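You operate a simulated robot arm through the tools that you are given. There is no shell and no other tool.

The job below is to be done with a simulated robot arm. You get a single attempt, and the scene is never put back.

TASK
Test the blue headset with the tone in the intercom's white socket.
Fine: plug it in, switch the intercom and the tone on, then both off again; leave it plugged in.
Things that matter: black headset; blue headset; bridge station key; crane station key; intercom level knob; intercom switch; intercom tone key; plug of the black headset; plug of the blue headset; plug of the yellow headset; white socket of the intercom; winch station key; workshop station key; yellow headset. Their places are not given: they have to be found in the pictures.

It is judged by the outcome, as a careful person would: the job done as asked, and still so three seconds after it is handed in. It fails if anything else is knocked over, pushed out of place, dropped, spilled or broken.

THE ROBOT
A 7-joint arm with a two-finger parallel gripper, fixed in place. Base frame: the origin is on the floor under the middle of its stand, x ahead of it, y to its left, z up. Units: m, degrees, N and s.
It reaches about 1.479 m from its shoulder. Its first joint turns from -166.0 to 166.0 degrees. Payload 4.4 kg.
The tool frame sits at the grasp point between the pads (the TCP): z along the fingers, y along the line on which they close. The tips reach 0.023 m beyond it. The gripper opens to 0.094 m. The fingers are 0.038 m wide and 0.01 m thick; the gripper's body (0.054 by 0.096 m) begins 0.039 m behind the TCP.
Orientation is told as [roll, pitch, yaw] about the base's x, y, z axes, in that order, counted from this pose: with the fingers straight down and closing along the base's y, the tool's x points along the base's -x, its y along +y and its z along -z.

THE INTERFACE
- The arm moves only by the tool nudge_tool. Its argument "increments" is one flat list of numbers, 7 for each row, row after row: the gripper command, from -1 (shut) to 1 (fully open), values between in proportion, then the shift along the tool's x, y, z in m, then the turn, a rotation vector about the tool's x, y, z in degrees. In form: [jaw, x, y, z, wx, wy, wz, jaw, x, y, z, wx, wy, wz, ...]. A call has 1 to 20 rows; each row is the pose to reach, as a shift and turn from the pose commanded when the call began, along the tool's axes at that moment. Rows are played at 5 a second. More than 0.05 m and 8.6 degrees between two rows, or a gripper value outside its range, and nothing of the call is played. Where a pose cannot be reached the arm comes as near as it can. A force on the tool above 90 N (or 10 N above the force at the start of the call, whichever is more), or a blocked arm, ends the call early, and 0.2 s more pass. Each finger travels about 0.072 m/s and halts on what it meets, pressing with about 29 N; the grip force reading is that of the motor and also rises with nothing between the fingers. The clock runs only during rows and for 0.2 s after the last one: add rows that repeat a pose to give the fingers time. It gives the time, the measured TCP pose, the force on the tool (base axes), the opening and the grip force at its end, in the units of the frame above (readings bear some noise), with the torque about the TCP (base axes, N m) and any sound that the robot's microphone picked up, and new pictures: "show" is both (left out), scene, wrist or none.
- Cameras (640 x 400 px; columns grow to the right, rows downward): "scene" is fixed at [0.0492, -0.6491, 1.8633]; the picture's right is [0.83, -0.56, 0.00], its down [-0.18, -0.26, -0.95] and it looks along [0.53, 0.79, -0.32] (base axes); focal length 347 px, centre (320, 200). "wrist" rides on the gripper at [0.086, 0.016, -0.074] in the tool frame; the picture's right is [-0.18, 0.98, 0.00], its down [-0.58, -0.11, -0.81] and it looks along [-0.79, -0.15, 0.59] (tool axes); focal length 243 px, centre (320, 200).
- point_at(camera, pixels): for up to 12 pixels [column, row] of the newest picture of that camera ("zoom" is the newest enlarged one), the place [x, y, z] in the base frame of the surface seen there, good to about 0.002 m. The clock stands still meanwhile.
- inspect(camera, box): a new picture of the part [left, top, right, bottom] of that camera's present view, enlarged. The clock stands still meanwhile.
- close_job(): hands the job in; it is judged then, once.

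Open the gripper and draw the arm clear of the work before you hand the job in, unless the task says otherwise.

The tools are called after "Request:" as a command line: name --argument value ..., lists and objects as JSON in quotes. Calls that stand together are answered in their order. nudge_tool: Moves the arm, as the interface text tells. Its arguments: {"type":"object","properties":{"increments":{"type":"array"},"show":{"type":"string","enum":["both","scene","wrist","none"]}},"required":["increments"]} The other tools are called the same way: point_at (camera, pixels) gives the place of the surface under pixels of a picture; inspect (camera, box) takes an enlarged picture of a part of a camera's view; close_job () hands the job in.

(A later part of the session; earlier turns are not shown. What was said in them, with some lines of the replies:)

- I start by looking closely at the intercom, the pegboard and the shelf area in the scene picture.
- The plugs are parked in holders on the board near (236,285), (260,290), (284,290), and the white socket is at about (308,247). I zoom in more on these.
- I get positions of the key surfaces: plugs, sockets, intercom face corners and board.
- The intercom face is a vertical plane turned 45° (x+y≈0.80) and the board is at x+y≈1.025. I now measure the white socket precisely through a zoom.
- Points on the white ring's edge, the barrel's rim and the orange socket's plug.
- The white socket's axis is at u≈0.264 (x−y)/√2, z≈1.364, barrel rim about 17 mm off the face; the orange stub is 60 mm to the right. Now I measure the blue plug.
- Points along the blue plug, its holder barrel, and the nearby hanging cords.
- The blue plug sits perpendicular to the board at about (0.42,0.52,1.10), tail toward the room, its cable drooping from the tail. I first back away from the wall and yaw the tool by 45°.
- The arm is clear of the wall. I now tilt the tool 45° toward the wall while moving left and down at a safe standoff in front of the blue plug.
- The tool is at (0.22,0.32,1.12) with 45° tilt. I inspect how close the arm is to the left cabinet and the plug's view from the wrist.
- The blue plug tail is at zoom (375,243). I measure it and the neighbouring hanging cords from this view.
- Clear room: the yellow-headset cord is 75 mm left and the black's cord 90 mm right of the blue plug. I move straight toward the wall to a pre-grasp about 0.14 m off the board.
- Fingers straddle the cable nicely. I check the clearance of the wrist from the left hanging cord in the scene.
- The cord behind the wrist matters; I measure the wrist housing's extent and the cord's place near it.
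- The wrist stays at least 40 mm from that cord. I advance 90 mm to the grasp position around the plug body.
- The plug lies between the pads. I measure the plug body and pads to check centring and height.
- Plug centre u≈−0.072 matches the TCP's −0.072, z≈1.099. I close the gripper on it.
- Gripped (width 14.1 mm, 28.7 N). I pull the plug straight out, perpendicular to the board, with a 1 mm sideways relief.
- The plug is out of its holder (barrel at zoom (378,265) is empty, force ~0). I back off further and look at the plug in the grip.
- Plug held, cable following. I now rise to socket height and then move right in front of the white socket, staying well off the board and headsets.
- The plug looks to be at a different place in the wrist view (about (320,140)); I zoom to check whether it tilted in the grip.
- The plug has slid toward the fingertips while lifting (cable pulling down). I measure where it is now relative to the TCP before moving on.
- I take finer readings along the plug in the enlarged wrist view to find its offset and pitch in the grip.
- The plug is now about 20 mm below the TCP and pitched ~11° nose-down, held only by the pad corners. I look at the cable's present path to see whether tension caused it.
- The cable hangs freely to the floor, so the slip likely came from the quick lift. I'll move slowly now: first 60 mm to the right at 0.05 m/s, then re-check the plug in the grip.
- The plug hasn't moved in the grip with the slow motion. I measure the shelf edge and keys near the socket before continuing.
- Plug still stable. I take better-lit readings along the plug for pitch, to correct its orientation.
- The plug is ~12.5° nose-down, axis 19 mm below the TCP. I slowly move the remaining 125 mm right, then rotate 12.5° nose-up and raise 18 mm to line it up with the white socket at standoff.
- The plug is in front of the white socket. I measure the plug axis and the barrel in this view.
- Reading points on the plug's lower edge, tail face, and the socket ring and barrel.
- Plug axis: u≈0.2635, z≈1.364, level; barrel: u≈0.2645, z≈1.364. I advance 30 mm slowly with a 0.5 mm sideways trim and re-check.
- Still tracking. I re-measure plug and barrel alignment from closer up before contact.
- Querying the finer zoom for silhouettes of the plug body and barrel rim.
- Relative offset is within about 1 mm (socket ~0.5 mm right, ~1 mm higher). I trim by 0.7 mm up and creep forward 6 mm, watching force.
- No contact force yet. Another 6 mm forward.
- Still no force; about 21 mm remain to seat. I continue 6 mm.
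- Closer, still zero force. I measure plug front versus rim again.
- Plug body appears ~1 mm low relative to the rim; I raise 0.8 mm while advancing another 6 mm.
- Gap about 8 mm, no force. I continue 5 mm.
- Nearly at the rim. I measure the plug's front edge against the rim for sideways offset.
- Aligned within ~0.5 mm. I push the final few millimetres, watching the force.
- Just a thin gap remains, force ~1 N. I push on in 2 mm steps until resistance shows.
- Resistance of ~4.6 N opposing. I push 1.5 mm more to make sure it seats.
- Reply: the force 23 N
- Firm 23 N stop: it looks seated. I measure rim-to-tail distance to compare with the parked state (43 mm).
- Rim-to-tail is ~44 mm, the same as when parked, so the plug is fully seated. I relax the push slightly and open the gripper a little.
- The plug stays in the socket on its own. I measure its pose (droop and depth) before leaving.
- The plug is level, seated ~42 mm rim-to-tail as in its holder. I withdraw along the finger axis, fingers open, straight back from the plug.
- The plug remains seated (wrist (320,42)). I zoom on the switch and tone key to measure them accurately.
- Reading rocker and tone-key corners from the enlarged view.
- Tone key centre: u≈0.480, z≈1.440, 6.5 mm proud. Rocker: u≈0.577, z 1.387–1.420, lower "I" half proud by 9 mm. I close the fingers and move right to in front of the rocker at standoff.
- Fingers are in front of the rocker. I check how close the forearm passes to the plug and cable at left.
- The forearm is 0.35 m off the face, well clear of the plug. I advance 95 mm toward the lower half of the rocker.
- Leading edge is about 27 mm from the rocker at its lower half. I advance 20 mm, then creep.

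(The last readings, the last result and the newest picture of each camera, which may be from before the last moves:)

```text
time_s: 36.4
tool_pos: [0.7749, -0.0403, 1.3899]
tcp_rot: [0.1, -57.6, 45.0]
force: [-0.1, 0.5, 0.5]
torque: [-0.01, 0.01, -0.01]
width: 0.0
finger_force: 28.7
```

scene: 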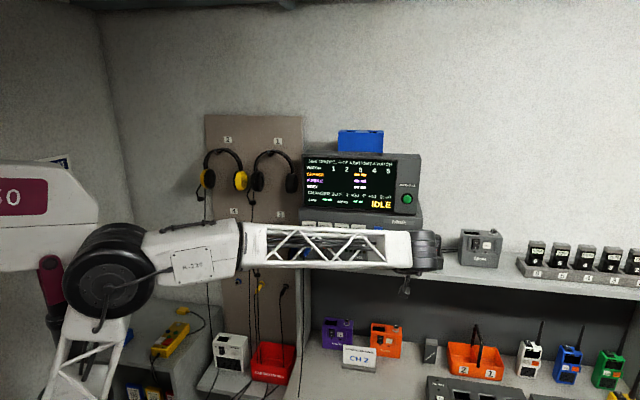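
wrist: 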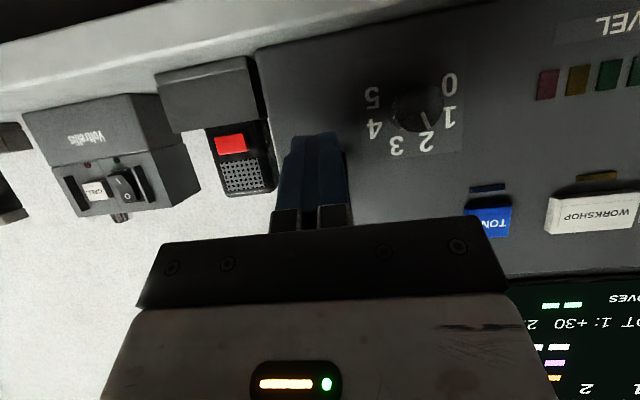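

No contact yet (d≈46 mm at TCP). I creep 5 mm in small rows and read force and sound.

Request:
nudge_tool --increments '[-1, -0.0009, 0, 0.0014, 0, 0, 0, -1, -0.0018, 0, 0.0028, 0, 0, 0, -1, -0.0027, 0, 0.0042, 0, 0, 0]' --show "none"

```text
time_s: 37.2
tool_pos: [0.7811, -0.0363, 1.3908]
tcp_rot: [0.0, -57.7, 45.1]
force: [0.9, 1.0, 0.2]
torque: [0.03, 0.01, 0.02]
width: 0.0003
finger_force: 28.8
```

Still free. Another 4 mm.

Request:
nudge_tool --increments '[-1, -0.0007, 0, 0.0011, 0, 0, 0, -1, -0.0014, 0, 0.0022, 0, 0, 0, -1, -0.0021, 0, 0.0034, 0, 0, 0]' --show "none"

```text
time_s: 38.0
tool_pos: [0.7831, -0.0342, 1.3906]
tcp_rot: [0.2, -57.6, 45.0]
force: [-16.9, -8.3, -2.8]
torque: [0.01, 0.05, 0.17]
width: 0.0003
finger_force: 29.0
```

Contact with ~19 N. I look at the wrist view before pressing further.

Request:
inspect --camera "wrist" --box '[240, 90, 400, 190]'

Request:
inspect --camera "wrist" --box '[400, 40, 640, 240]'

```text
4.00 times, centred on (320, 140) of wrist
```

zoom: 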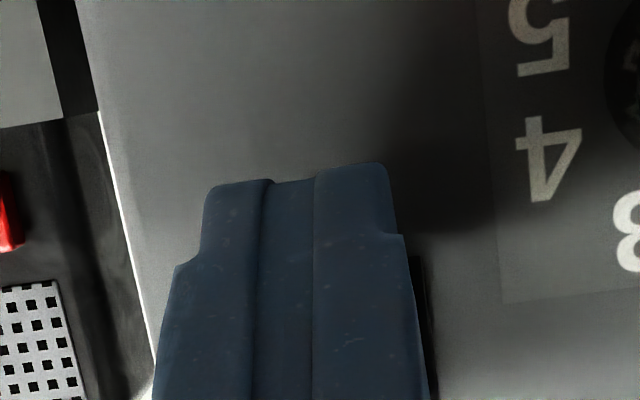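

```text
2.00 times, centred on (520, 140) of wrist
```

zoom: 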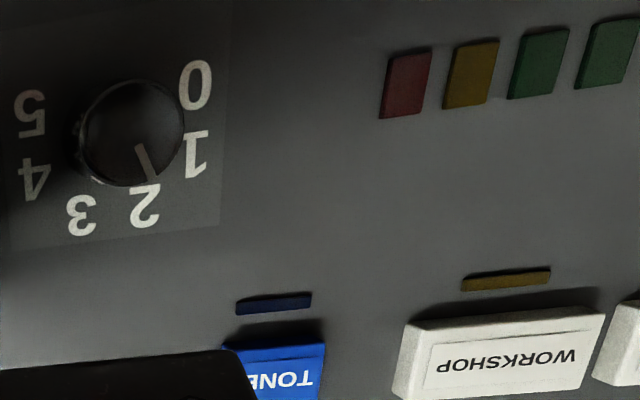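

Contact is on the rocker's lower half. I press another 1.5 mm and listen for the click.

Request:
nudge_tool --increments '[-1, -0.0004, 0, 0.0006, 0, 0, 0, -1, -0.0008, 0, 0.0013, 0, 0, 0, -1, -0.0008, 0, 0.0013, 0, 0, 0]' --show "none"

```text
time_s: 38.8
tool_pos: [0.7832, -0.0343, 1.3905]
tcp_rot: [0.0, -57.6, 45.0]
force: [-72.6, -45.4, -10.6]
torque: [0.2, 0.17, 0.62]
width: 0.0
finger_force: 29.2
```

A hard stop at 85 N: the rocker may already be fully pressed. I back off straight away and look at its state.

Request:
nudge_tool --increments '[-1, 0.0016, 0, -0.0025, 0, 0, 0, -1, 0.0107, 0, -0.0169, 0, 0, 0, -1, 0.0269, 0, -0.0422, 0, 0, 0, -1, 0.043, 0, -0.0675, 0, 0, 0, -1, 0.0537, 0, -0.0843, 0, 0, 0]'

Request:
inspect --camera "wrist" --box '[260, 80, 420, 180]'

Request:
inspect --camera "scene" --box '[290, 200, 440, 290]'

```text
time_s: 40.0
tool_pos: [0.7143, -0.105, 1.3906]
tcp_rot: [0.0, -57.6, 45.0]
force: [0.6, -0.1, -1.3]
torque: [0.03, 0.02, 0.0]
width: 0.0
finger_force: 28.7
```

scene: 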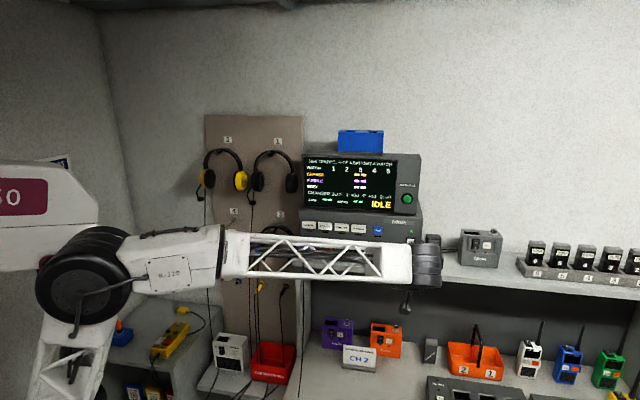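
wrist: 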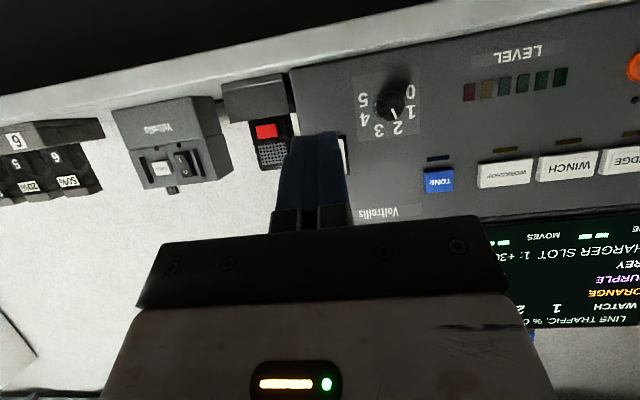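

```text
4.00 times, centred on (340, 130) of wrist
```

zoom: 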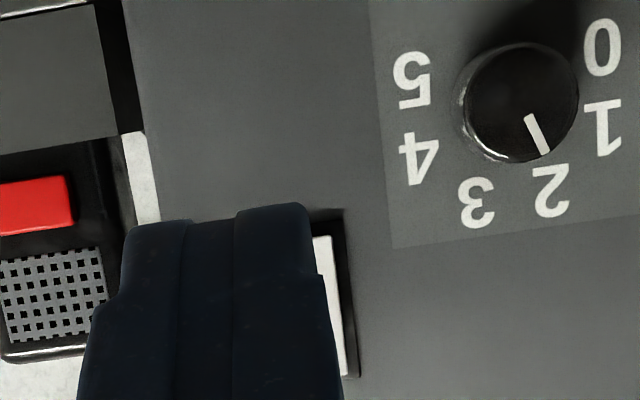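

```text
4.27 times, centred on (365, 245) of scene
```

zoom: 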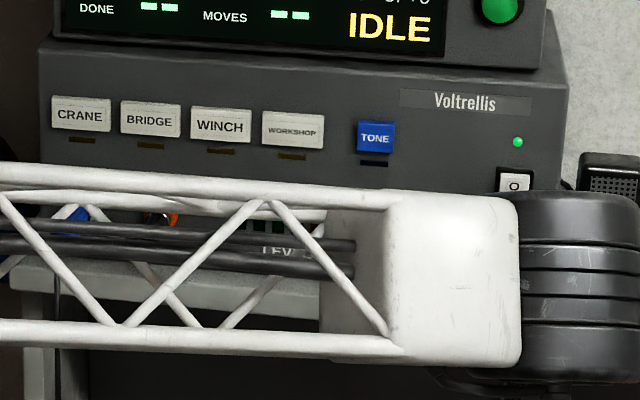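

The green power lamp at zoom (517,142) is lit: the intercom is on. Next I move left and up to the tone key and approach it.

Request:
nudge_tool --increments '[-1, -0.0097, 0.0245, -0.0062, 0, 0, 0, -1, -0.0194, 0.049, -0.0124, 0, 0, 0, -1, -0.0291, 0.0735, -0.0186, 0, 0, 0, -1, -0.0388, 0.098, -0.0247, 0, 0, 0, -1, -0.0509, 0.098, -0.0057, 0, 0, 0, -1, -0.063, 0.098, 0.0133, 0, 0, 0, -1, -0.0737, 0.098, 0.0301, 0, 0, 0, -1, -0.0737, 0.098, 0.0301, 0, 0, 0]'

Request:
inspect --camera "wrist" --box '[240, 90, 400, 190]'

Request:
inspect --camera "scene" --box '[290, 200, 440, 290]'

```text
time_s: 41.8
tool_pos: [0.6899, 0.0118, 1.4349]
tcp_rot: [0.1, -57.5, 45.0]
force: [0.2, 0.7, -0.1]
torque: [-0.01, 0.02, 0.01]
width: 0.0
finger_force: 28.6
```

scene: 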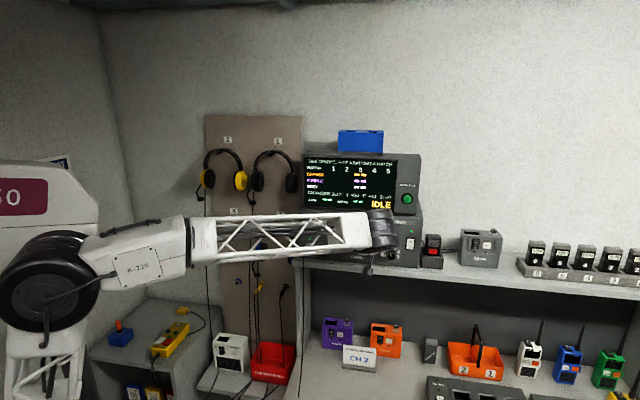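
wrist: 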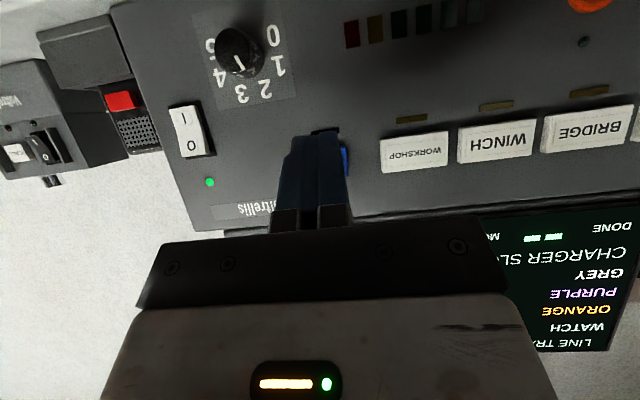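

```text
4.00 times, centred on (320, 140) of wrist
```

zoom: 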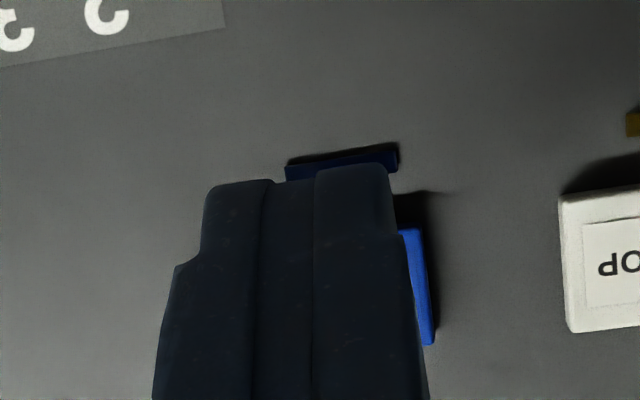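

```text
4.27 times, centred on (365, 245) of scene
```

zoom: 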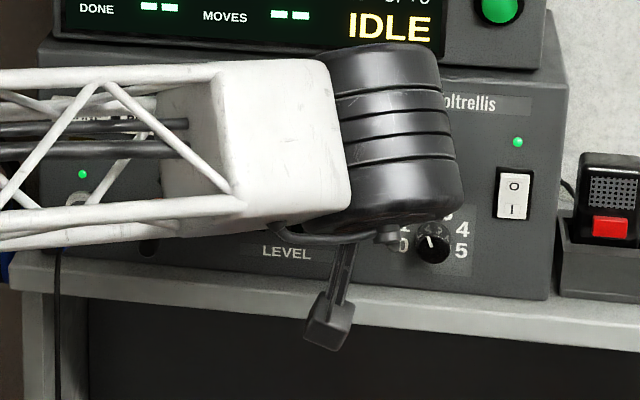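

Both the power lamp and the lamp over the white socket (scene (309,241)) are lit, so the plug is recognised. The fingers are in front of the tone key; I advance 26 mm.

Request:
nudge_tool --increments '[-1, -0.0047, 0, 0.0073, 0, 0, 0, -1, -0.0093, 0, 0.0146, 0, 0, 0, -1, -0.014, 0, 0.0219, 0, 0, 0, -1, -0.014, 0, 0.0219, 0, 0, 0]' --show "wrist"

Request:
inspect --camera "wrist" --box '[240, 90, 400, 190]'

```text
time_s: 42.8
tool_pos: [0.7087, 0.0301, 1.4371]
tcp_rot: [0.1, -57.6, 45.0]
force: [-0.4, 0.3, -0.1]
torque: [-0.04, -0.01, 0.02]
width: 0.0001
finger_force: 28.9
```

wrist: 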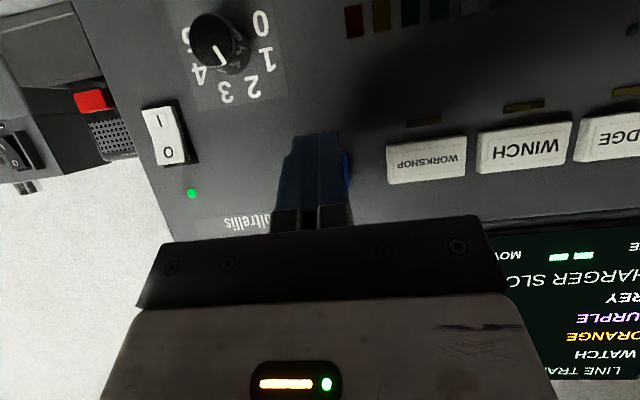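

```text
4.00 times, centred on (320, 140) of wrist
```

zoom: 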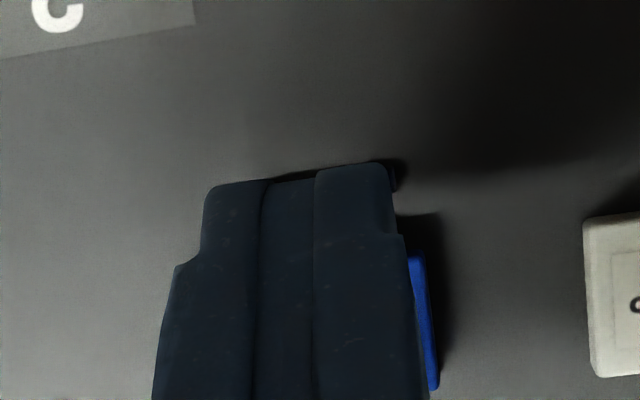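

About 7 mm to the key. I creep 6 mm.

Request:
nudge_tool --increments '[-1, -0.0011, 0, 0.0017, 0, 0, 0, -1, -0.0021, 0, 0.0034, 0, 0, 0, -1, -0.0032, 0, 0.0051, 0, 0, 0]' --show "none"

```text
time_s: 43.6
tool_pos: [0.7138, 0.0339, 1.4368]
tcp_rot: [-0.1, -57.6, 45.0]
force: [0.3, -1.1, 0.2]
torque: [0.01, -0.02, 0.02]
width: 0.0
finger_force: 29.2
```

Almost touching (TCP ~37 mm off the face). I press in 1.2 mm rows, 3.6 mm total.

Request:
nudge_tool --increments '[-1, -0.0006, 0, 0.001, 0, 0, 0, -1, -0.0013, 0, 0.002, 0, 0, 0, -1, -0.0019, 0, 0.003, 0, 0, 0]' --show "none"

Request:
inspect --camera "wrist" --box '[240, 90, 400, 190]'

```text
time_s: 44.4
tool_pos: [0.7155, 0.0365, 1.4361]
tcp_rot: [0.0, -57.6, 45.0]
force: [-0.8, -1.6, -0.8]
torque: [-0.01, -0.01, 0.0]
width: 0.0
finger_force: 28.9
heard: click
```

```text
4.00 times, centred on (320, 140) of wrist
```

zoom: 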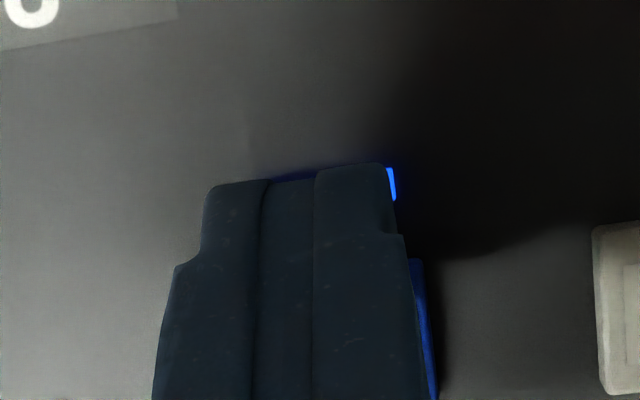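

A click and the blue lamp under TONE is lit (zoom (392,183)). I back off to see that it stays on.

Request:
nudge_tool --increments '[-1, 0.0016, 0, -0.0025, 0, 0, 0, -1, 0.0107, 0, -0.0169, 0, 0, 0, -1, 0.0269, 0, -0.0422, 0, 0, 0, -1, 0.043, 0, -0.0675, 0, 0, 0, -1, 0.043, 0, -0.0675, 0, 0, 0]'

Request:
inspect --camera "wrist" --box '[120, 20, 640, 240]'

Request:
inspect --camera "scene" --box '[290, 200, 440, 290]'

```text
time_s: 45.6
tool_pos: [0.6578, -0.0207, 1.4382]
tcp_rot: [0.1, -57.7, 45.0]
force: [0.4, 0.0, -0.4]
torque: [0.01, -0.03, 0.02]
width: 0.0
finger_force: 29.6
```

scene: 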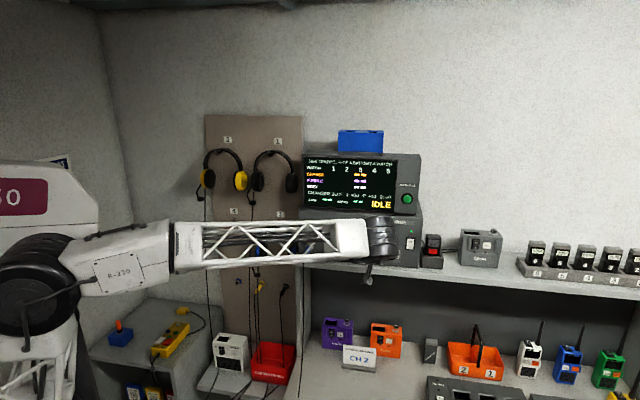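
wrist: 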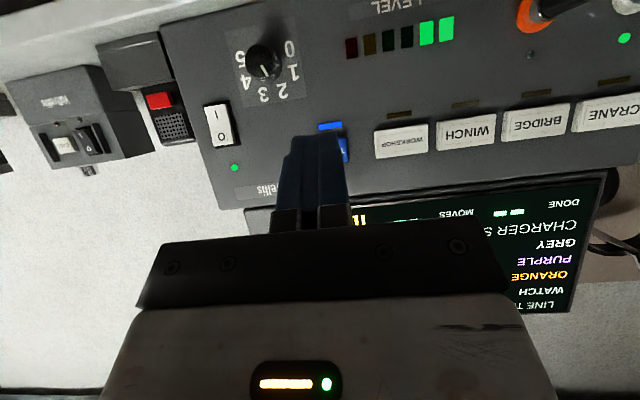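

```text
1.23 times, centred on (380, 130) of wrist
```

zoom: 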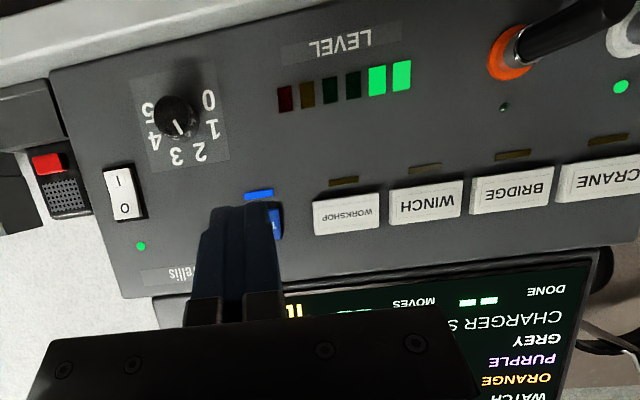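

```text
4.27 times, centred on (365, 245) of scene
```

zoom: 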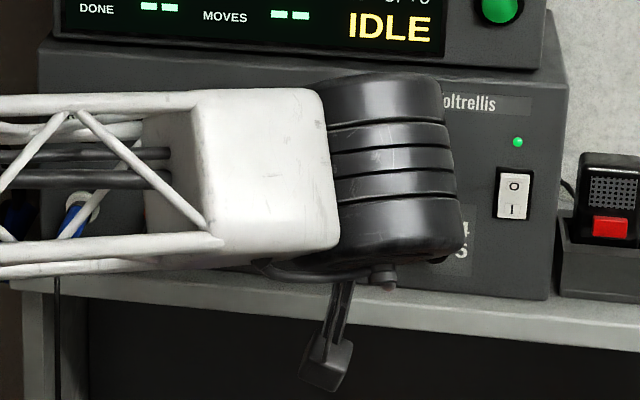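

Tone is latched on: blue lamp lit, two green level bars, white-socket lamp lit. Now I press TONE again to switch it off: first advance to just short of the key.

Request:
nudge_tool --increments '[-1, -0.0134, 0, 0.0211, 0, 0, 0, -1, -0.0269, 0, 0.0422, 0, 0, 0, -1, -0.0376, 0, 0.059, 0, 0, 0, -1, -0.0401, 0, 0.0629, 0, 0, 0, -1, -0.0401, 0, 0.0629, 0, 0, 0]' --show "wrist"

```text
time_s: 46.8
tool_pos: [0.712, 0.0341, 1.4365]
tcp_rot: [0.0, -57.6, 44.9]
force: [-0.2, 0.2, -0.2]
torque: [0.01, 0.03, 0.0]
width: 0.0
finger_force: 29.2
```

wrist: 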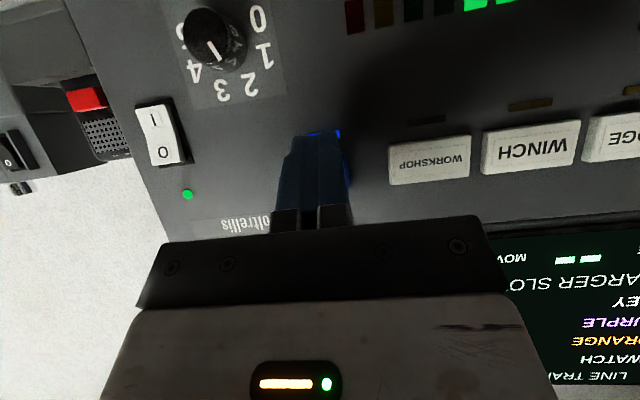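

Lamp still lit, key not yet touched. I press 4 mm in small rows.

Request:
nudge_tool --increments '[-1, -0.0007, 0, 0.0011, 0, 0, 0, -1, -0.0014, 0, 0.0022, 0, 0, 0, -1, -0.0021, 0, 0.0034, 0, 0, 0]' --show "none"

Request:
inspect --camera "wrist" --box '[240, 0, 640, 200]'

```text
time_s: 47.6
tool_pos: [0.7165, 0.0355, 1.4369]
tcp_rot: [-0.1, -57.6, 45.0]
force: [-0.2, -1.4, 1.2]
torque: [0.03, -0.01, 0.0]
width: 0.0
finger_force: 29.2
```

```text
1.60 times, centred on (440, 100) of wrist
```

zoom: 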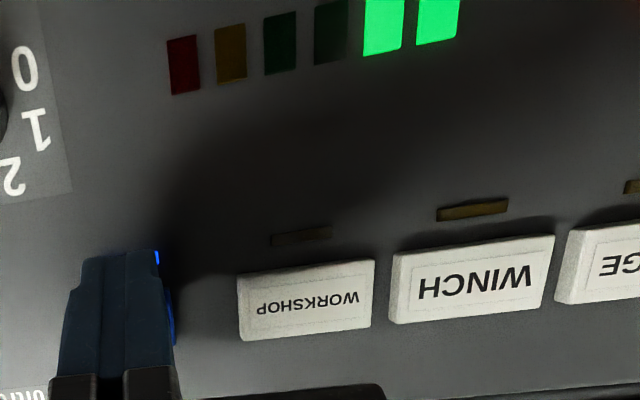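

Still on and no click yet. I press 1.2 mm further.

Request:
nudge_tool --increments '[-1, -0.0003, 0, 0.0005, 0, 0, 0, -1, -0.0006, 0, 0.001, 0, 0, 0]' --show "none"

Request:
inspect --camera "wrist" --box '[240, 0, 640, 200]'

```text
time_s: 48.2
tool_pos: [0.7158, 0.0363, 1.4375]
tcp_rot: [0.0, -57.6, 44.9]
force: [-2.0, -0.3, 0.4]
torque: [-0.01, 0.0, 0.03]
width: 0.0
finger_force: 29.0
heard: click
```

```text
1.60 times, centred on (440, 100) of wrist
```

zoom: 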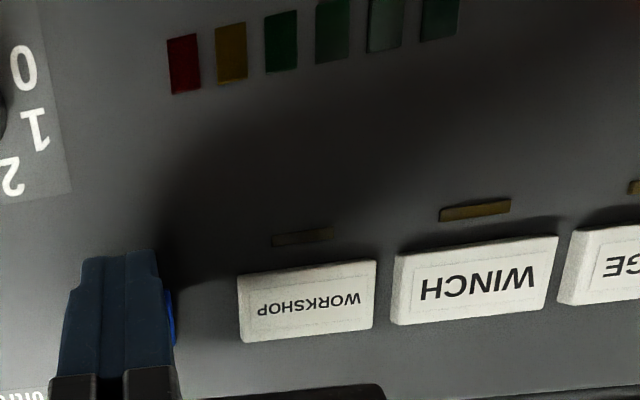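

Click, and the tone lamp and level bars are dark: tone is off. I back off and move over to the upper "O" half of the rocker.

Request:
nudge_tool --increments '[-1, 0.0016, 0, -0.0025, 0, 0, 0, -1, 0.0107, 0, -0.0169, 0, 0, 0, -1, 0.0269, 0, -0.0422, 0, 0, 0, -1, 0.043, 0, -0.0675, 0, 0, 0, -1, 0.0504, -0.0325, -0.0628, 0, 0, 0, -1, 0.0578, -0.065, -0.0581, 0, 0, 0, -1, 0.0652, -0.0975, -0.0534, 0, 0, 0, -1, 0.0652, -0.0975, -0.0534, 0, 0, 0]'

Request:
inspect --camera "wrist" --box '[240, 60, 400, 160]'

Request:
inspect --camera "scene" --box '[290, 200, 440, 290]'

```text
time_s: 50.0
tool_pos: [0.7278, -0.0899, 1.4098]
tcp_rot: [0.0, -57.7, 45.0]
force: [-1.2, -0.6, 0.2]
torque: [-0.01, 0.06, 0.01]
width: 0.0001
finger_force: 29.1
```

scene: 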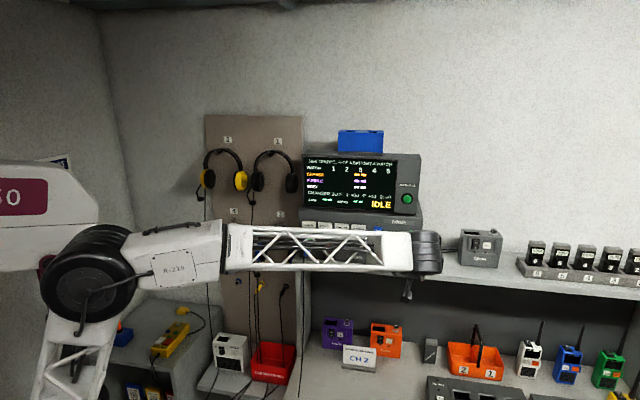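
wrist: 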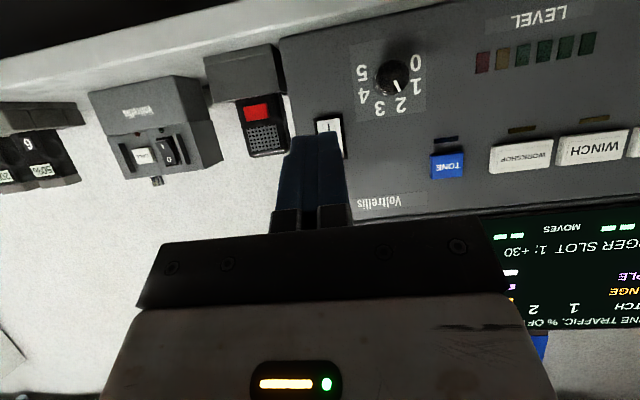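

```text
4.00 times, centred on (320, 110) of wrist
```

zoom: 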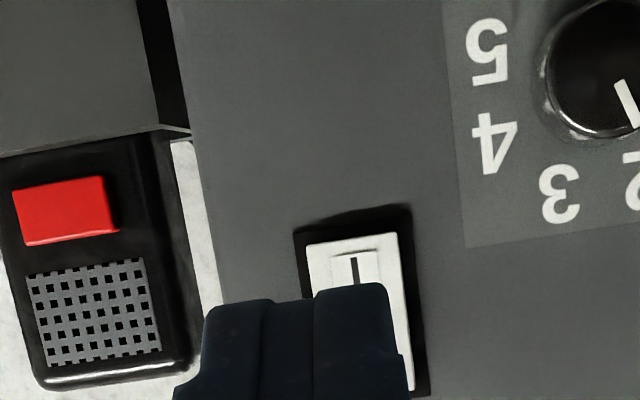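

```text
4.27 times, centred on (365, 245) of scene
```

zoom: 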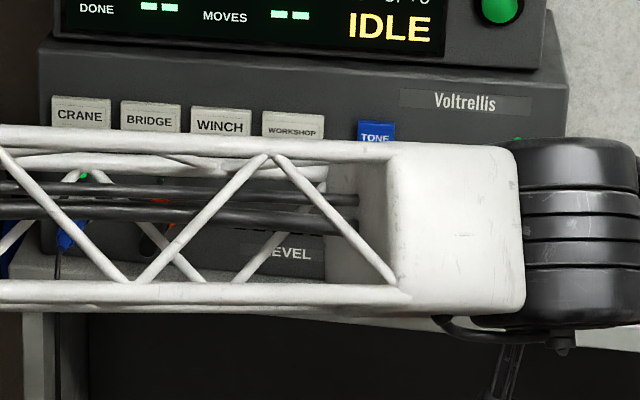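

Tool is aligned with the upper half of the rocker (u≈0.578, contact height ≈1.4135). I advance 68 mm to just short of contact.

Request:
nudge_tool --increments '[-1, -0.0134, 0, 0.0211, 0, 0, 0, -1, -0.0269, 0, 0.0422, 0, 0, 0, -1, -0.0349, 0, 0.0548, 0, 0, 0, -1, -0.0365, 0, 0.0574, 0, 0, 0, -1, -0.0365, 0, 0.0574, 0, 0, 0]' --show "wrist"

Request:
inspect --camera "wrist" --box '[240, 90, 400, 190]'

```text
time_s: 51.2
tool_pos: [0.7766, -0.0408, 1.4096]
tcp_rot: [0.0, -57.6, 44.9]
force: [0.1, -1.0, -0.2]
torque: [0.01, 0.0, 0.0]
width: 0.0
finger_force: 29.1
```

wrist: 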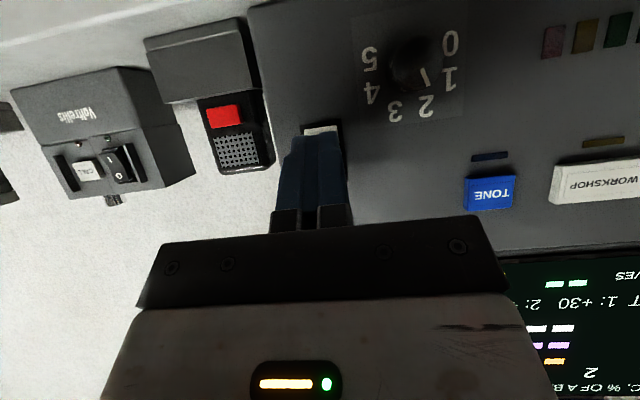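

```text
4.00 times, centred on (320, 140) of wrist
```

zoom: 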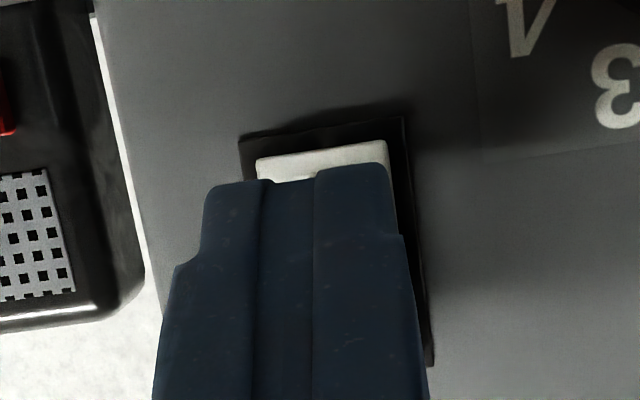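

About 6 mm from contact. I creep 5.5 mm.

Request:
nudge_tool --increments '[-1, -0.001, 0, 0.0015, 0, 0, 0, -1, -0.002, 0, 0.0031, 0, 0, 0, -1, -0.003, 0, 0.0046, 0, 0, 0]' --show "none"

```text
time_s: 52.0
tool_pos: [0.7805, -0.0377, 1.4092]
tcp_rot: [-0.1, -57.6, 45.0]
force: [0.3, 0.2, 0.8]
torque: [0.02, -0.02, 0.02]
width: 0.0
finger_force: 28.9
```

No contact yet. I press on 2.5 mm, reading the force.

Request:
nudge_tool --increments '[-1, -0.0004, 0, 0.0007, 0, 0, 0, -1, -0.0009, 0, 0.0014, 0, 0, 0, -1, -0.0013, 0, 0.0021, 0, 0, 0]' --show "wrist"

```text
time_s: 52.8
tool_pos: [0.7815, -0.036, 1.4101]
tcp_rot: [0.1, -57.6, 45.1]
force: [-1.5, -1.6, 1.4]
torque: [-0.02, -0.03, -0.03]
width: 0.0001
finger_force: 29.1
```

wrist: 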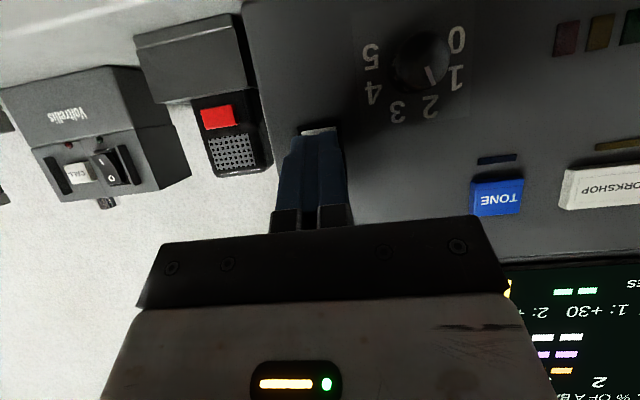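

Light contact (~2 N). I press another 1.5 mm.

Request:
nudge_tool --increments '[-1, -0.0004, 0, 0.0006, 0, 0, 0, -1, -0.0008, 0, 0.0013, 0, 0, 0, -1, -0.0008, 0, 0.0013, 0, 0, 0]' --show "none"

```text
time_s: 53.6
tool_pos: [0.7819, -0.0341, 1.4099]
tcp_rot: [0.0, -57.6, 45.1]
force: [-1.2, -0.5, 0.0]
torque: [0.04, 0.01, 0.02]
width: 0.0001
finger_force: 28.7
```

Force stays low at ~1 N. Another 1.2 mm.

Request:
nudge_tool --increments '[-1, -0.0003, 0, 0.0005, 0, 0, 0, -1, -0.0006, 0, 0.001, 0, 0, 0, -1, -0.0006, 0, 0.001, 0, 0, 0]' --show "none"

Request:
inspect --camera "wrist" --box '[240, 90, 400, 190]'

```text
time_s: 54.4
tool_pos: [0.7825, -0.0342, 1.4101]
tcp_rot: [0.0, -57.6, 44.9]
force: [-35.7, -19.1, -3.2]
torque: [0.05, -0.01, 0.3]
width: 0.0
finger_force: 28.8
```

```text
4.00 times, centred on (320, 140) of wrist
```

zoom: 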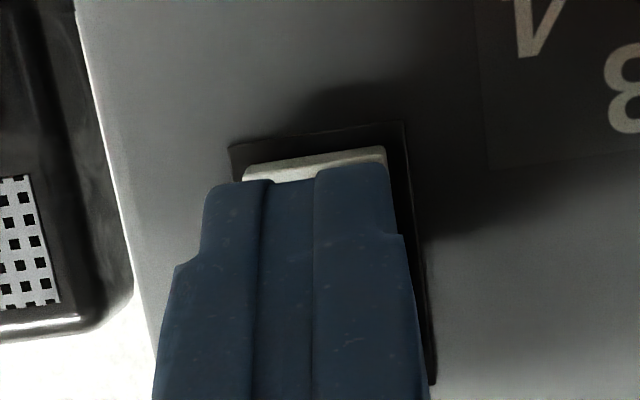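

Now a hard stop (~40 N), so the rocker is at its end. I back off fully and check the lamps.

Request:
nudge_tool --increments '[-1, 0.0016, 0, -0.0025, 0, 0, 0, -1, 0.0107, 0, -0.0169, 0, 0, 0, -1, 0.0269, 0, -0.0422, 0, 0, 0, -1, 0.043, 0, -0.0675, 0, 0, 0, -1, 0.0564, 0, -0.0885, 0, 0, 0, -1, 0.0699, 0, -0.1096, 0, 0, 0]'

Request:
inspect --camera "wrist" --box '[240, 60, 400, 160]'

Request:
inspect --camera "scene" --box '[290, 200, 440, 290]'

```text
time_s: 55.8
tool_pos: [0.6925, -0.1257, 1.4089]
tcp_rot: [0.1, -57.6, 44.9]
force: [0.4, 0.3, 0.1]
torque: [-0.01, -0.01, 0.01]
width: 0.0001
finger_force: 28.7
```

scene: 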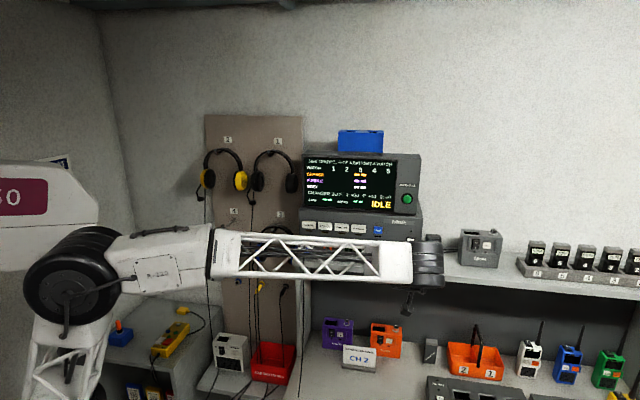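
wrist: 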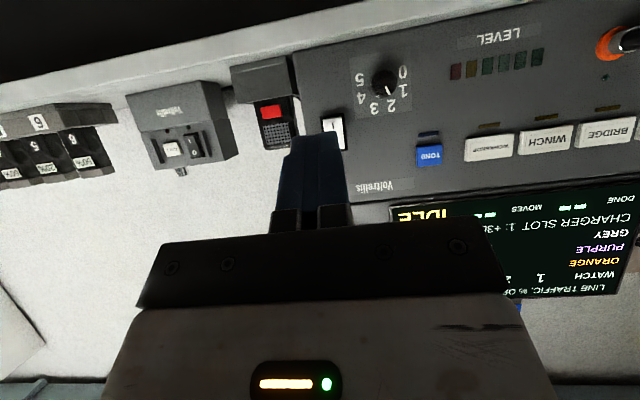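

```text
4.00 times, centred on (320, 110) of wrist
```

zoom: 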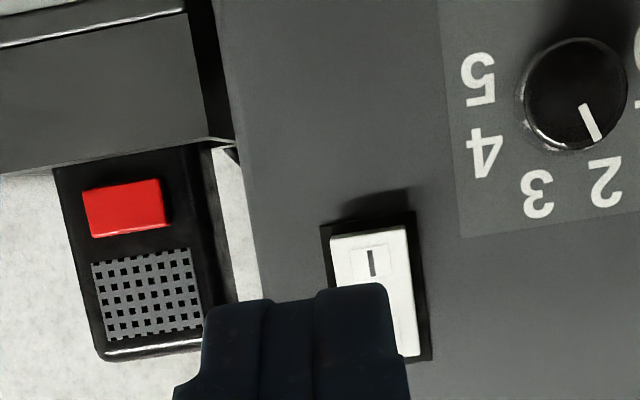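

```text
4.27 times, centred on (365, 245) of scene
```

zoom: 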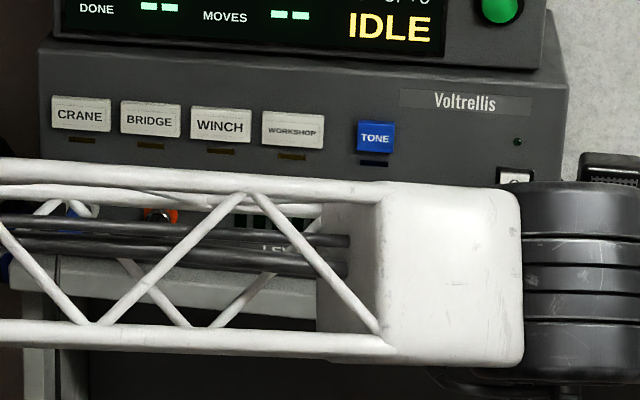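

The power lamp at zoom (517,142) is dark: intercom off, tone off. I draw the arm back and up, opening the gripper, and then verify everything.

Request:
nudge_tool --increments '[-1, 0.009, 0, -0.0141, 0, 0, 0, -0.5, 0.0269, 0, -0.0422, 0, 0, 0, 0, 0.0537, 0, -0.0843, 0, 0, 0, 0.3, 0.02, 0, -0.1058, 0, 0, 0, 0.3, -0.0137, 0, -0.1273, 0, 0, 0, 0.3, -0.0475, 0, -0.1488, 0, 0, 0, 0.3, -0.0812, 0, -0.1703, 0, 0, 0, 0.3, -0.115, 0, -0.1918, 0, 0, 0, 0.3, -0.115, 0, -0.1918, 0, 0, 0]'

Request:
inspect --camera "scene" --box '[280, 200, 440, 300]'

Request:
inspect --camera "scene" --box '[180, 240, 340, 400]'

```text
time_s: 57.8
tool_pos: [0.621, -0.1967, 1.6103]
tcp_rot: [0.1, -57.7, 45.0]
force: [-0.2, -0.4, 0.2]
torque: [0.0, 0.01, -0.04]
width: 0.0613
finger_force: 0.1
```

scene: 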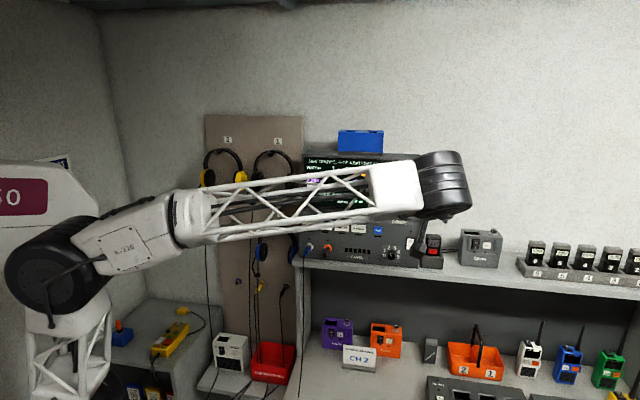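
wrist: 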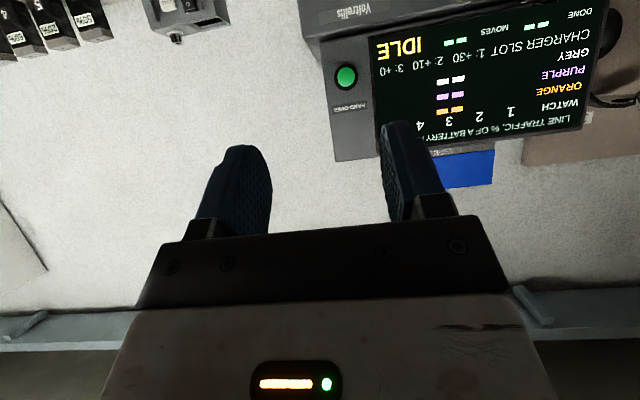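

```text
4.00 times, centred on (360, 250) of scene
```

zoom: 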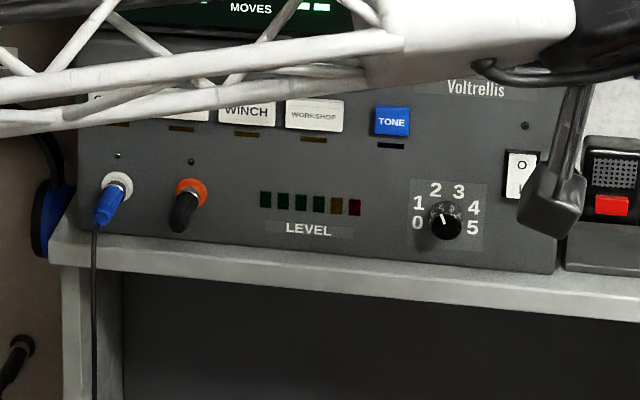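

```text
2.50 times, centred on (260, 320) of scene
```

zoom: 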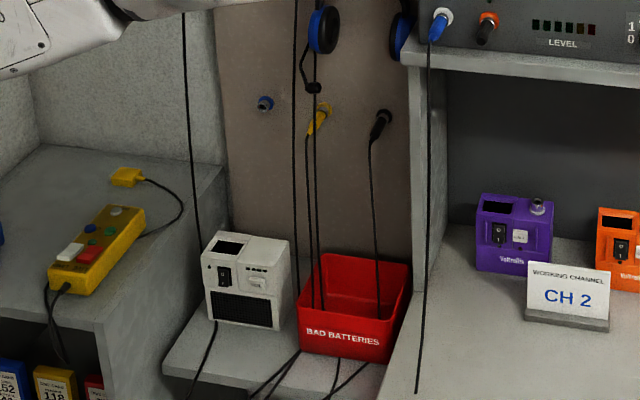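

Blue plug sits in the white socket, all lamps dark, nothing else disturbed. I take a last close look at the plug and the switch, with the arm drawn further back.

Request:
nudge_tool --increments '[0.3, -0.0295, 0, -0.0188, 0, 0, 0, 0.3, -0.059, 0, -0.0376, 0, 0, 0, 0.3, -0.0885, 0, -0.0564, 0, 0, 0, 0.3, -0.118, 0, -0.0752, 0, 0, 0, 0.3, -0.118, 0, -0.0752, 0, 0, 0]'

Request:
inspect --camera "scene" --box '[290, 228, 354, 268]'

Request:
inspect --camera "scene" --box '[290, 205, 440, 290]'

Request:
inspect --camera "scene" --box '[190, 130, 310, 290]'

```text
time_s: 59.0
tool_pos: [0.62, -0.1979, 1.7504]
tcp_rot: [0.1, -57.7, 44.9]
force: [0.6, 0.2, -0.1]
torque: [0.02, 0.02, 0.0]
width: 0.0611
finger_force: 0.2
```

scene: 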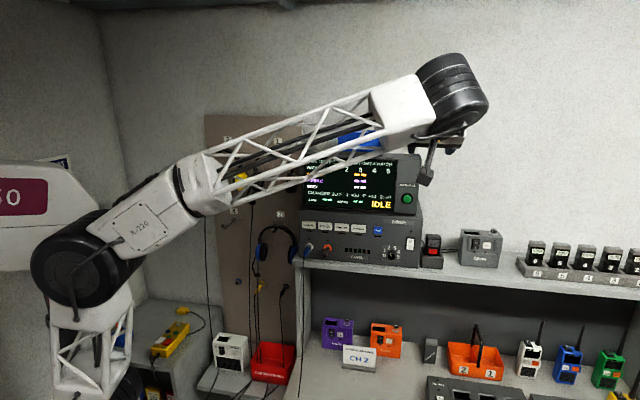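
wrist: 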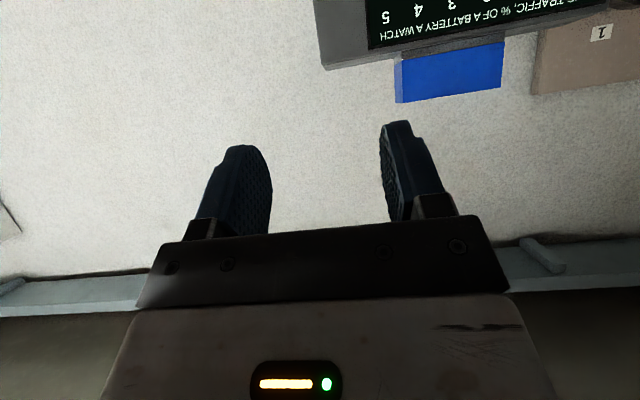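

```text
10.00 times, centred on (322, 248) of scene
```

zoom: 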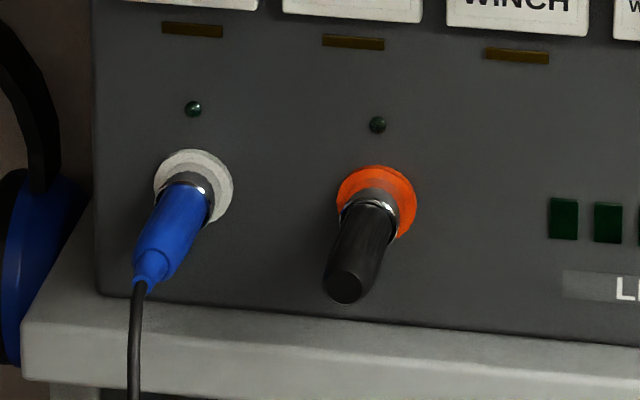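

```text
4.27 times, centred on (365, 248) of scene
```

zoom: 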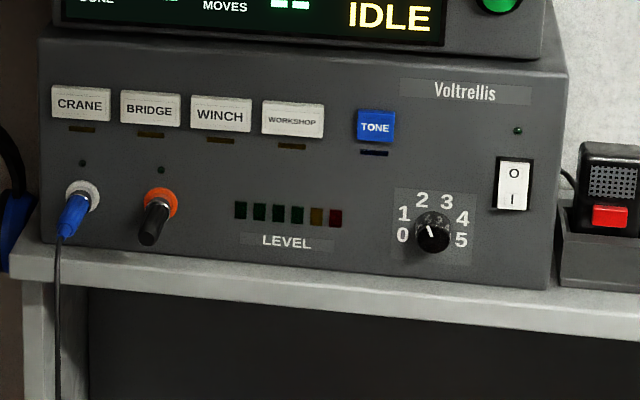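

```text
2.50 times, centred on (250, 210) of scene
```

zoom: 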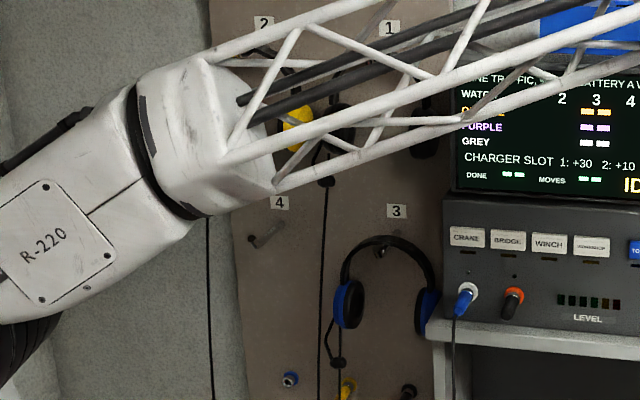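

The final pictures show the blue plug seated in the white socket, the power, tone and socket lamps dark, and the rocker at O. The knob, keys and headsets are unchanged, and the arm is clear with the gripper open, so I hand the job in.

Request:
close_job

```text
The job is handed in.
```

The blue headset is tested and the job is handed in. Its plug is in the intercom's white socket, and the intercom and tone are both off again.

- **Plugging in:** I took the blue plug from its holder on the board and pushed it into the white socket to the same depth as in the holder. When the intercom came on, the lamp above the white socket lit.
- **Test:** With the tone on, its blue lamp lit and the level meter showed two green bars. I then switched off the tone first and the intercom second, and all the lamps went dark.
- **Slip in the grip:** The plug slid about 20 mm in the gripper while I lifted it. I slowed down and re-aligned it before plugging in; it was not dropped.
- **Force on the switch:** The intercom switch met a hard stop of about 85 N when I turned it on, and about 40 N when I turned it off. It worked both times and I saw no damage.

In the final pictures the station keys, the level knob and the other headsets and their plugs look unchanged. The gripper is open and the arm is clear of the work.
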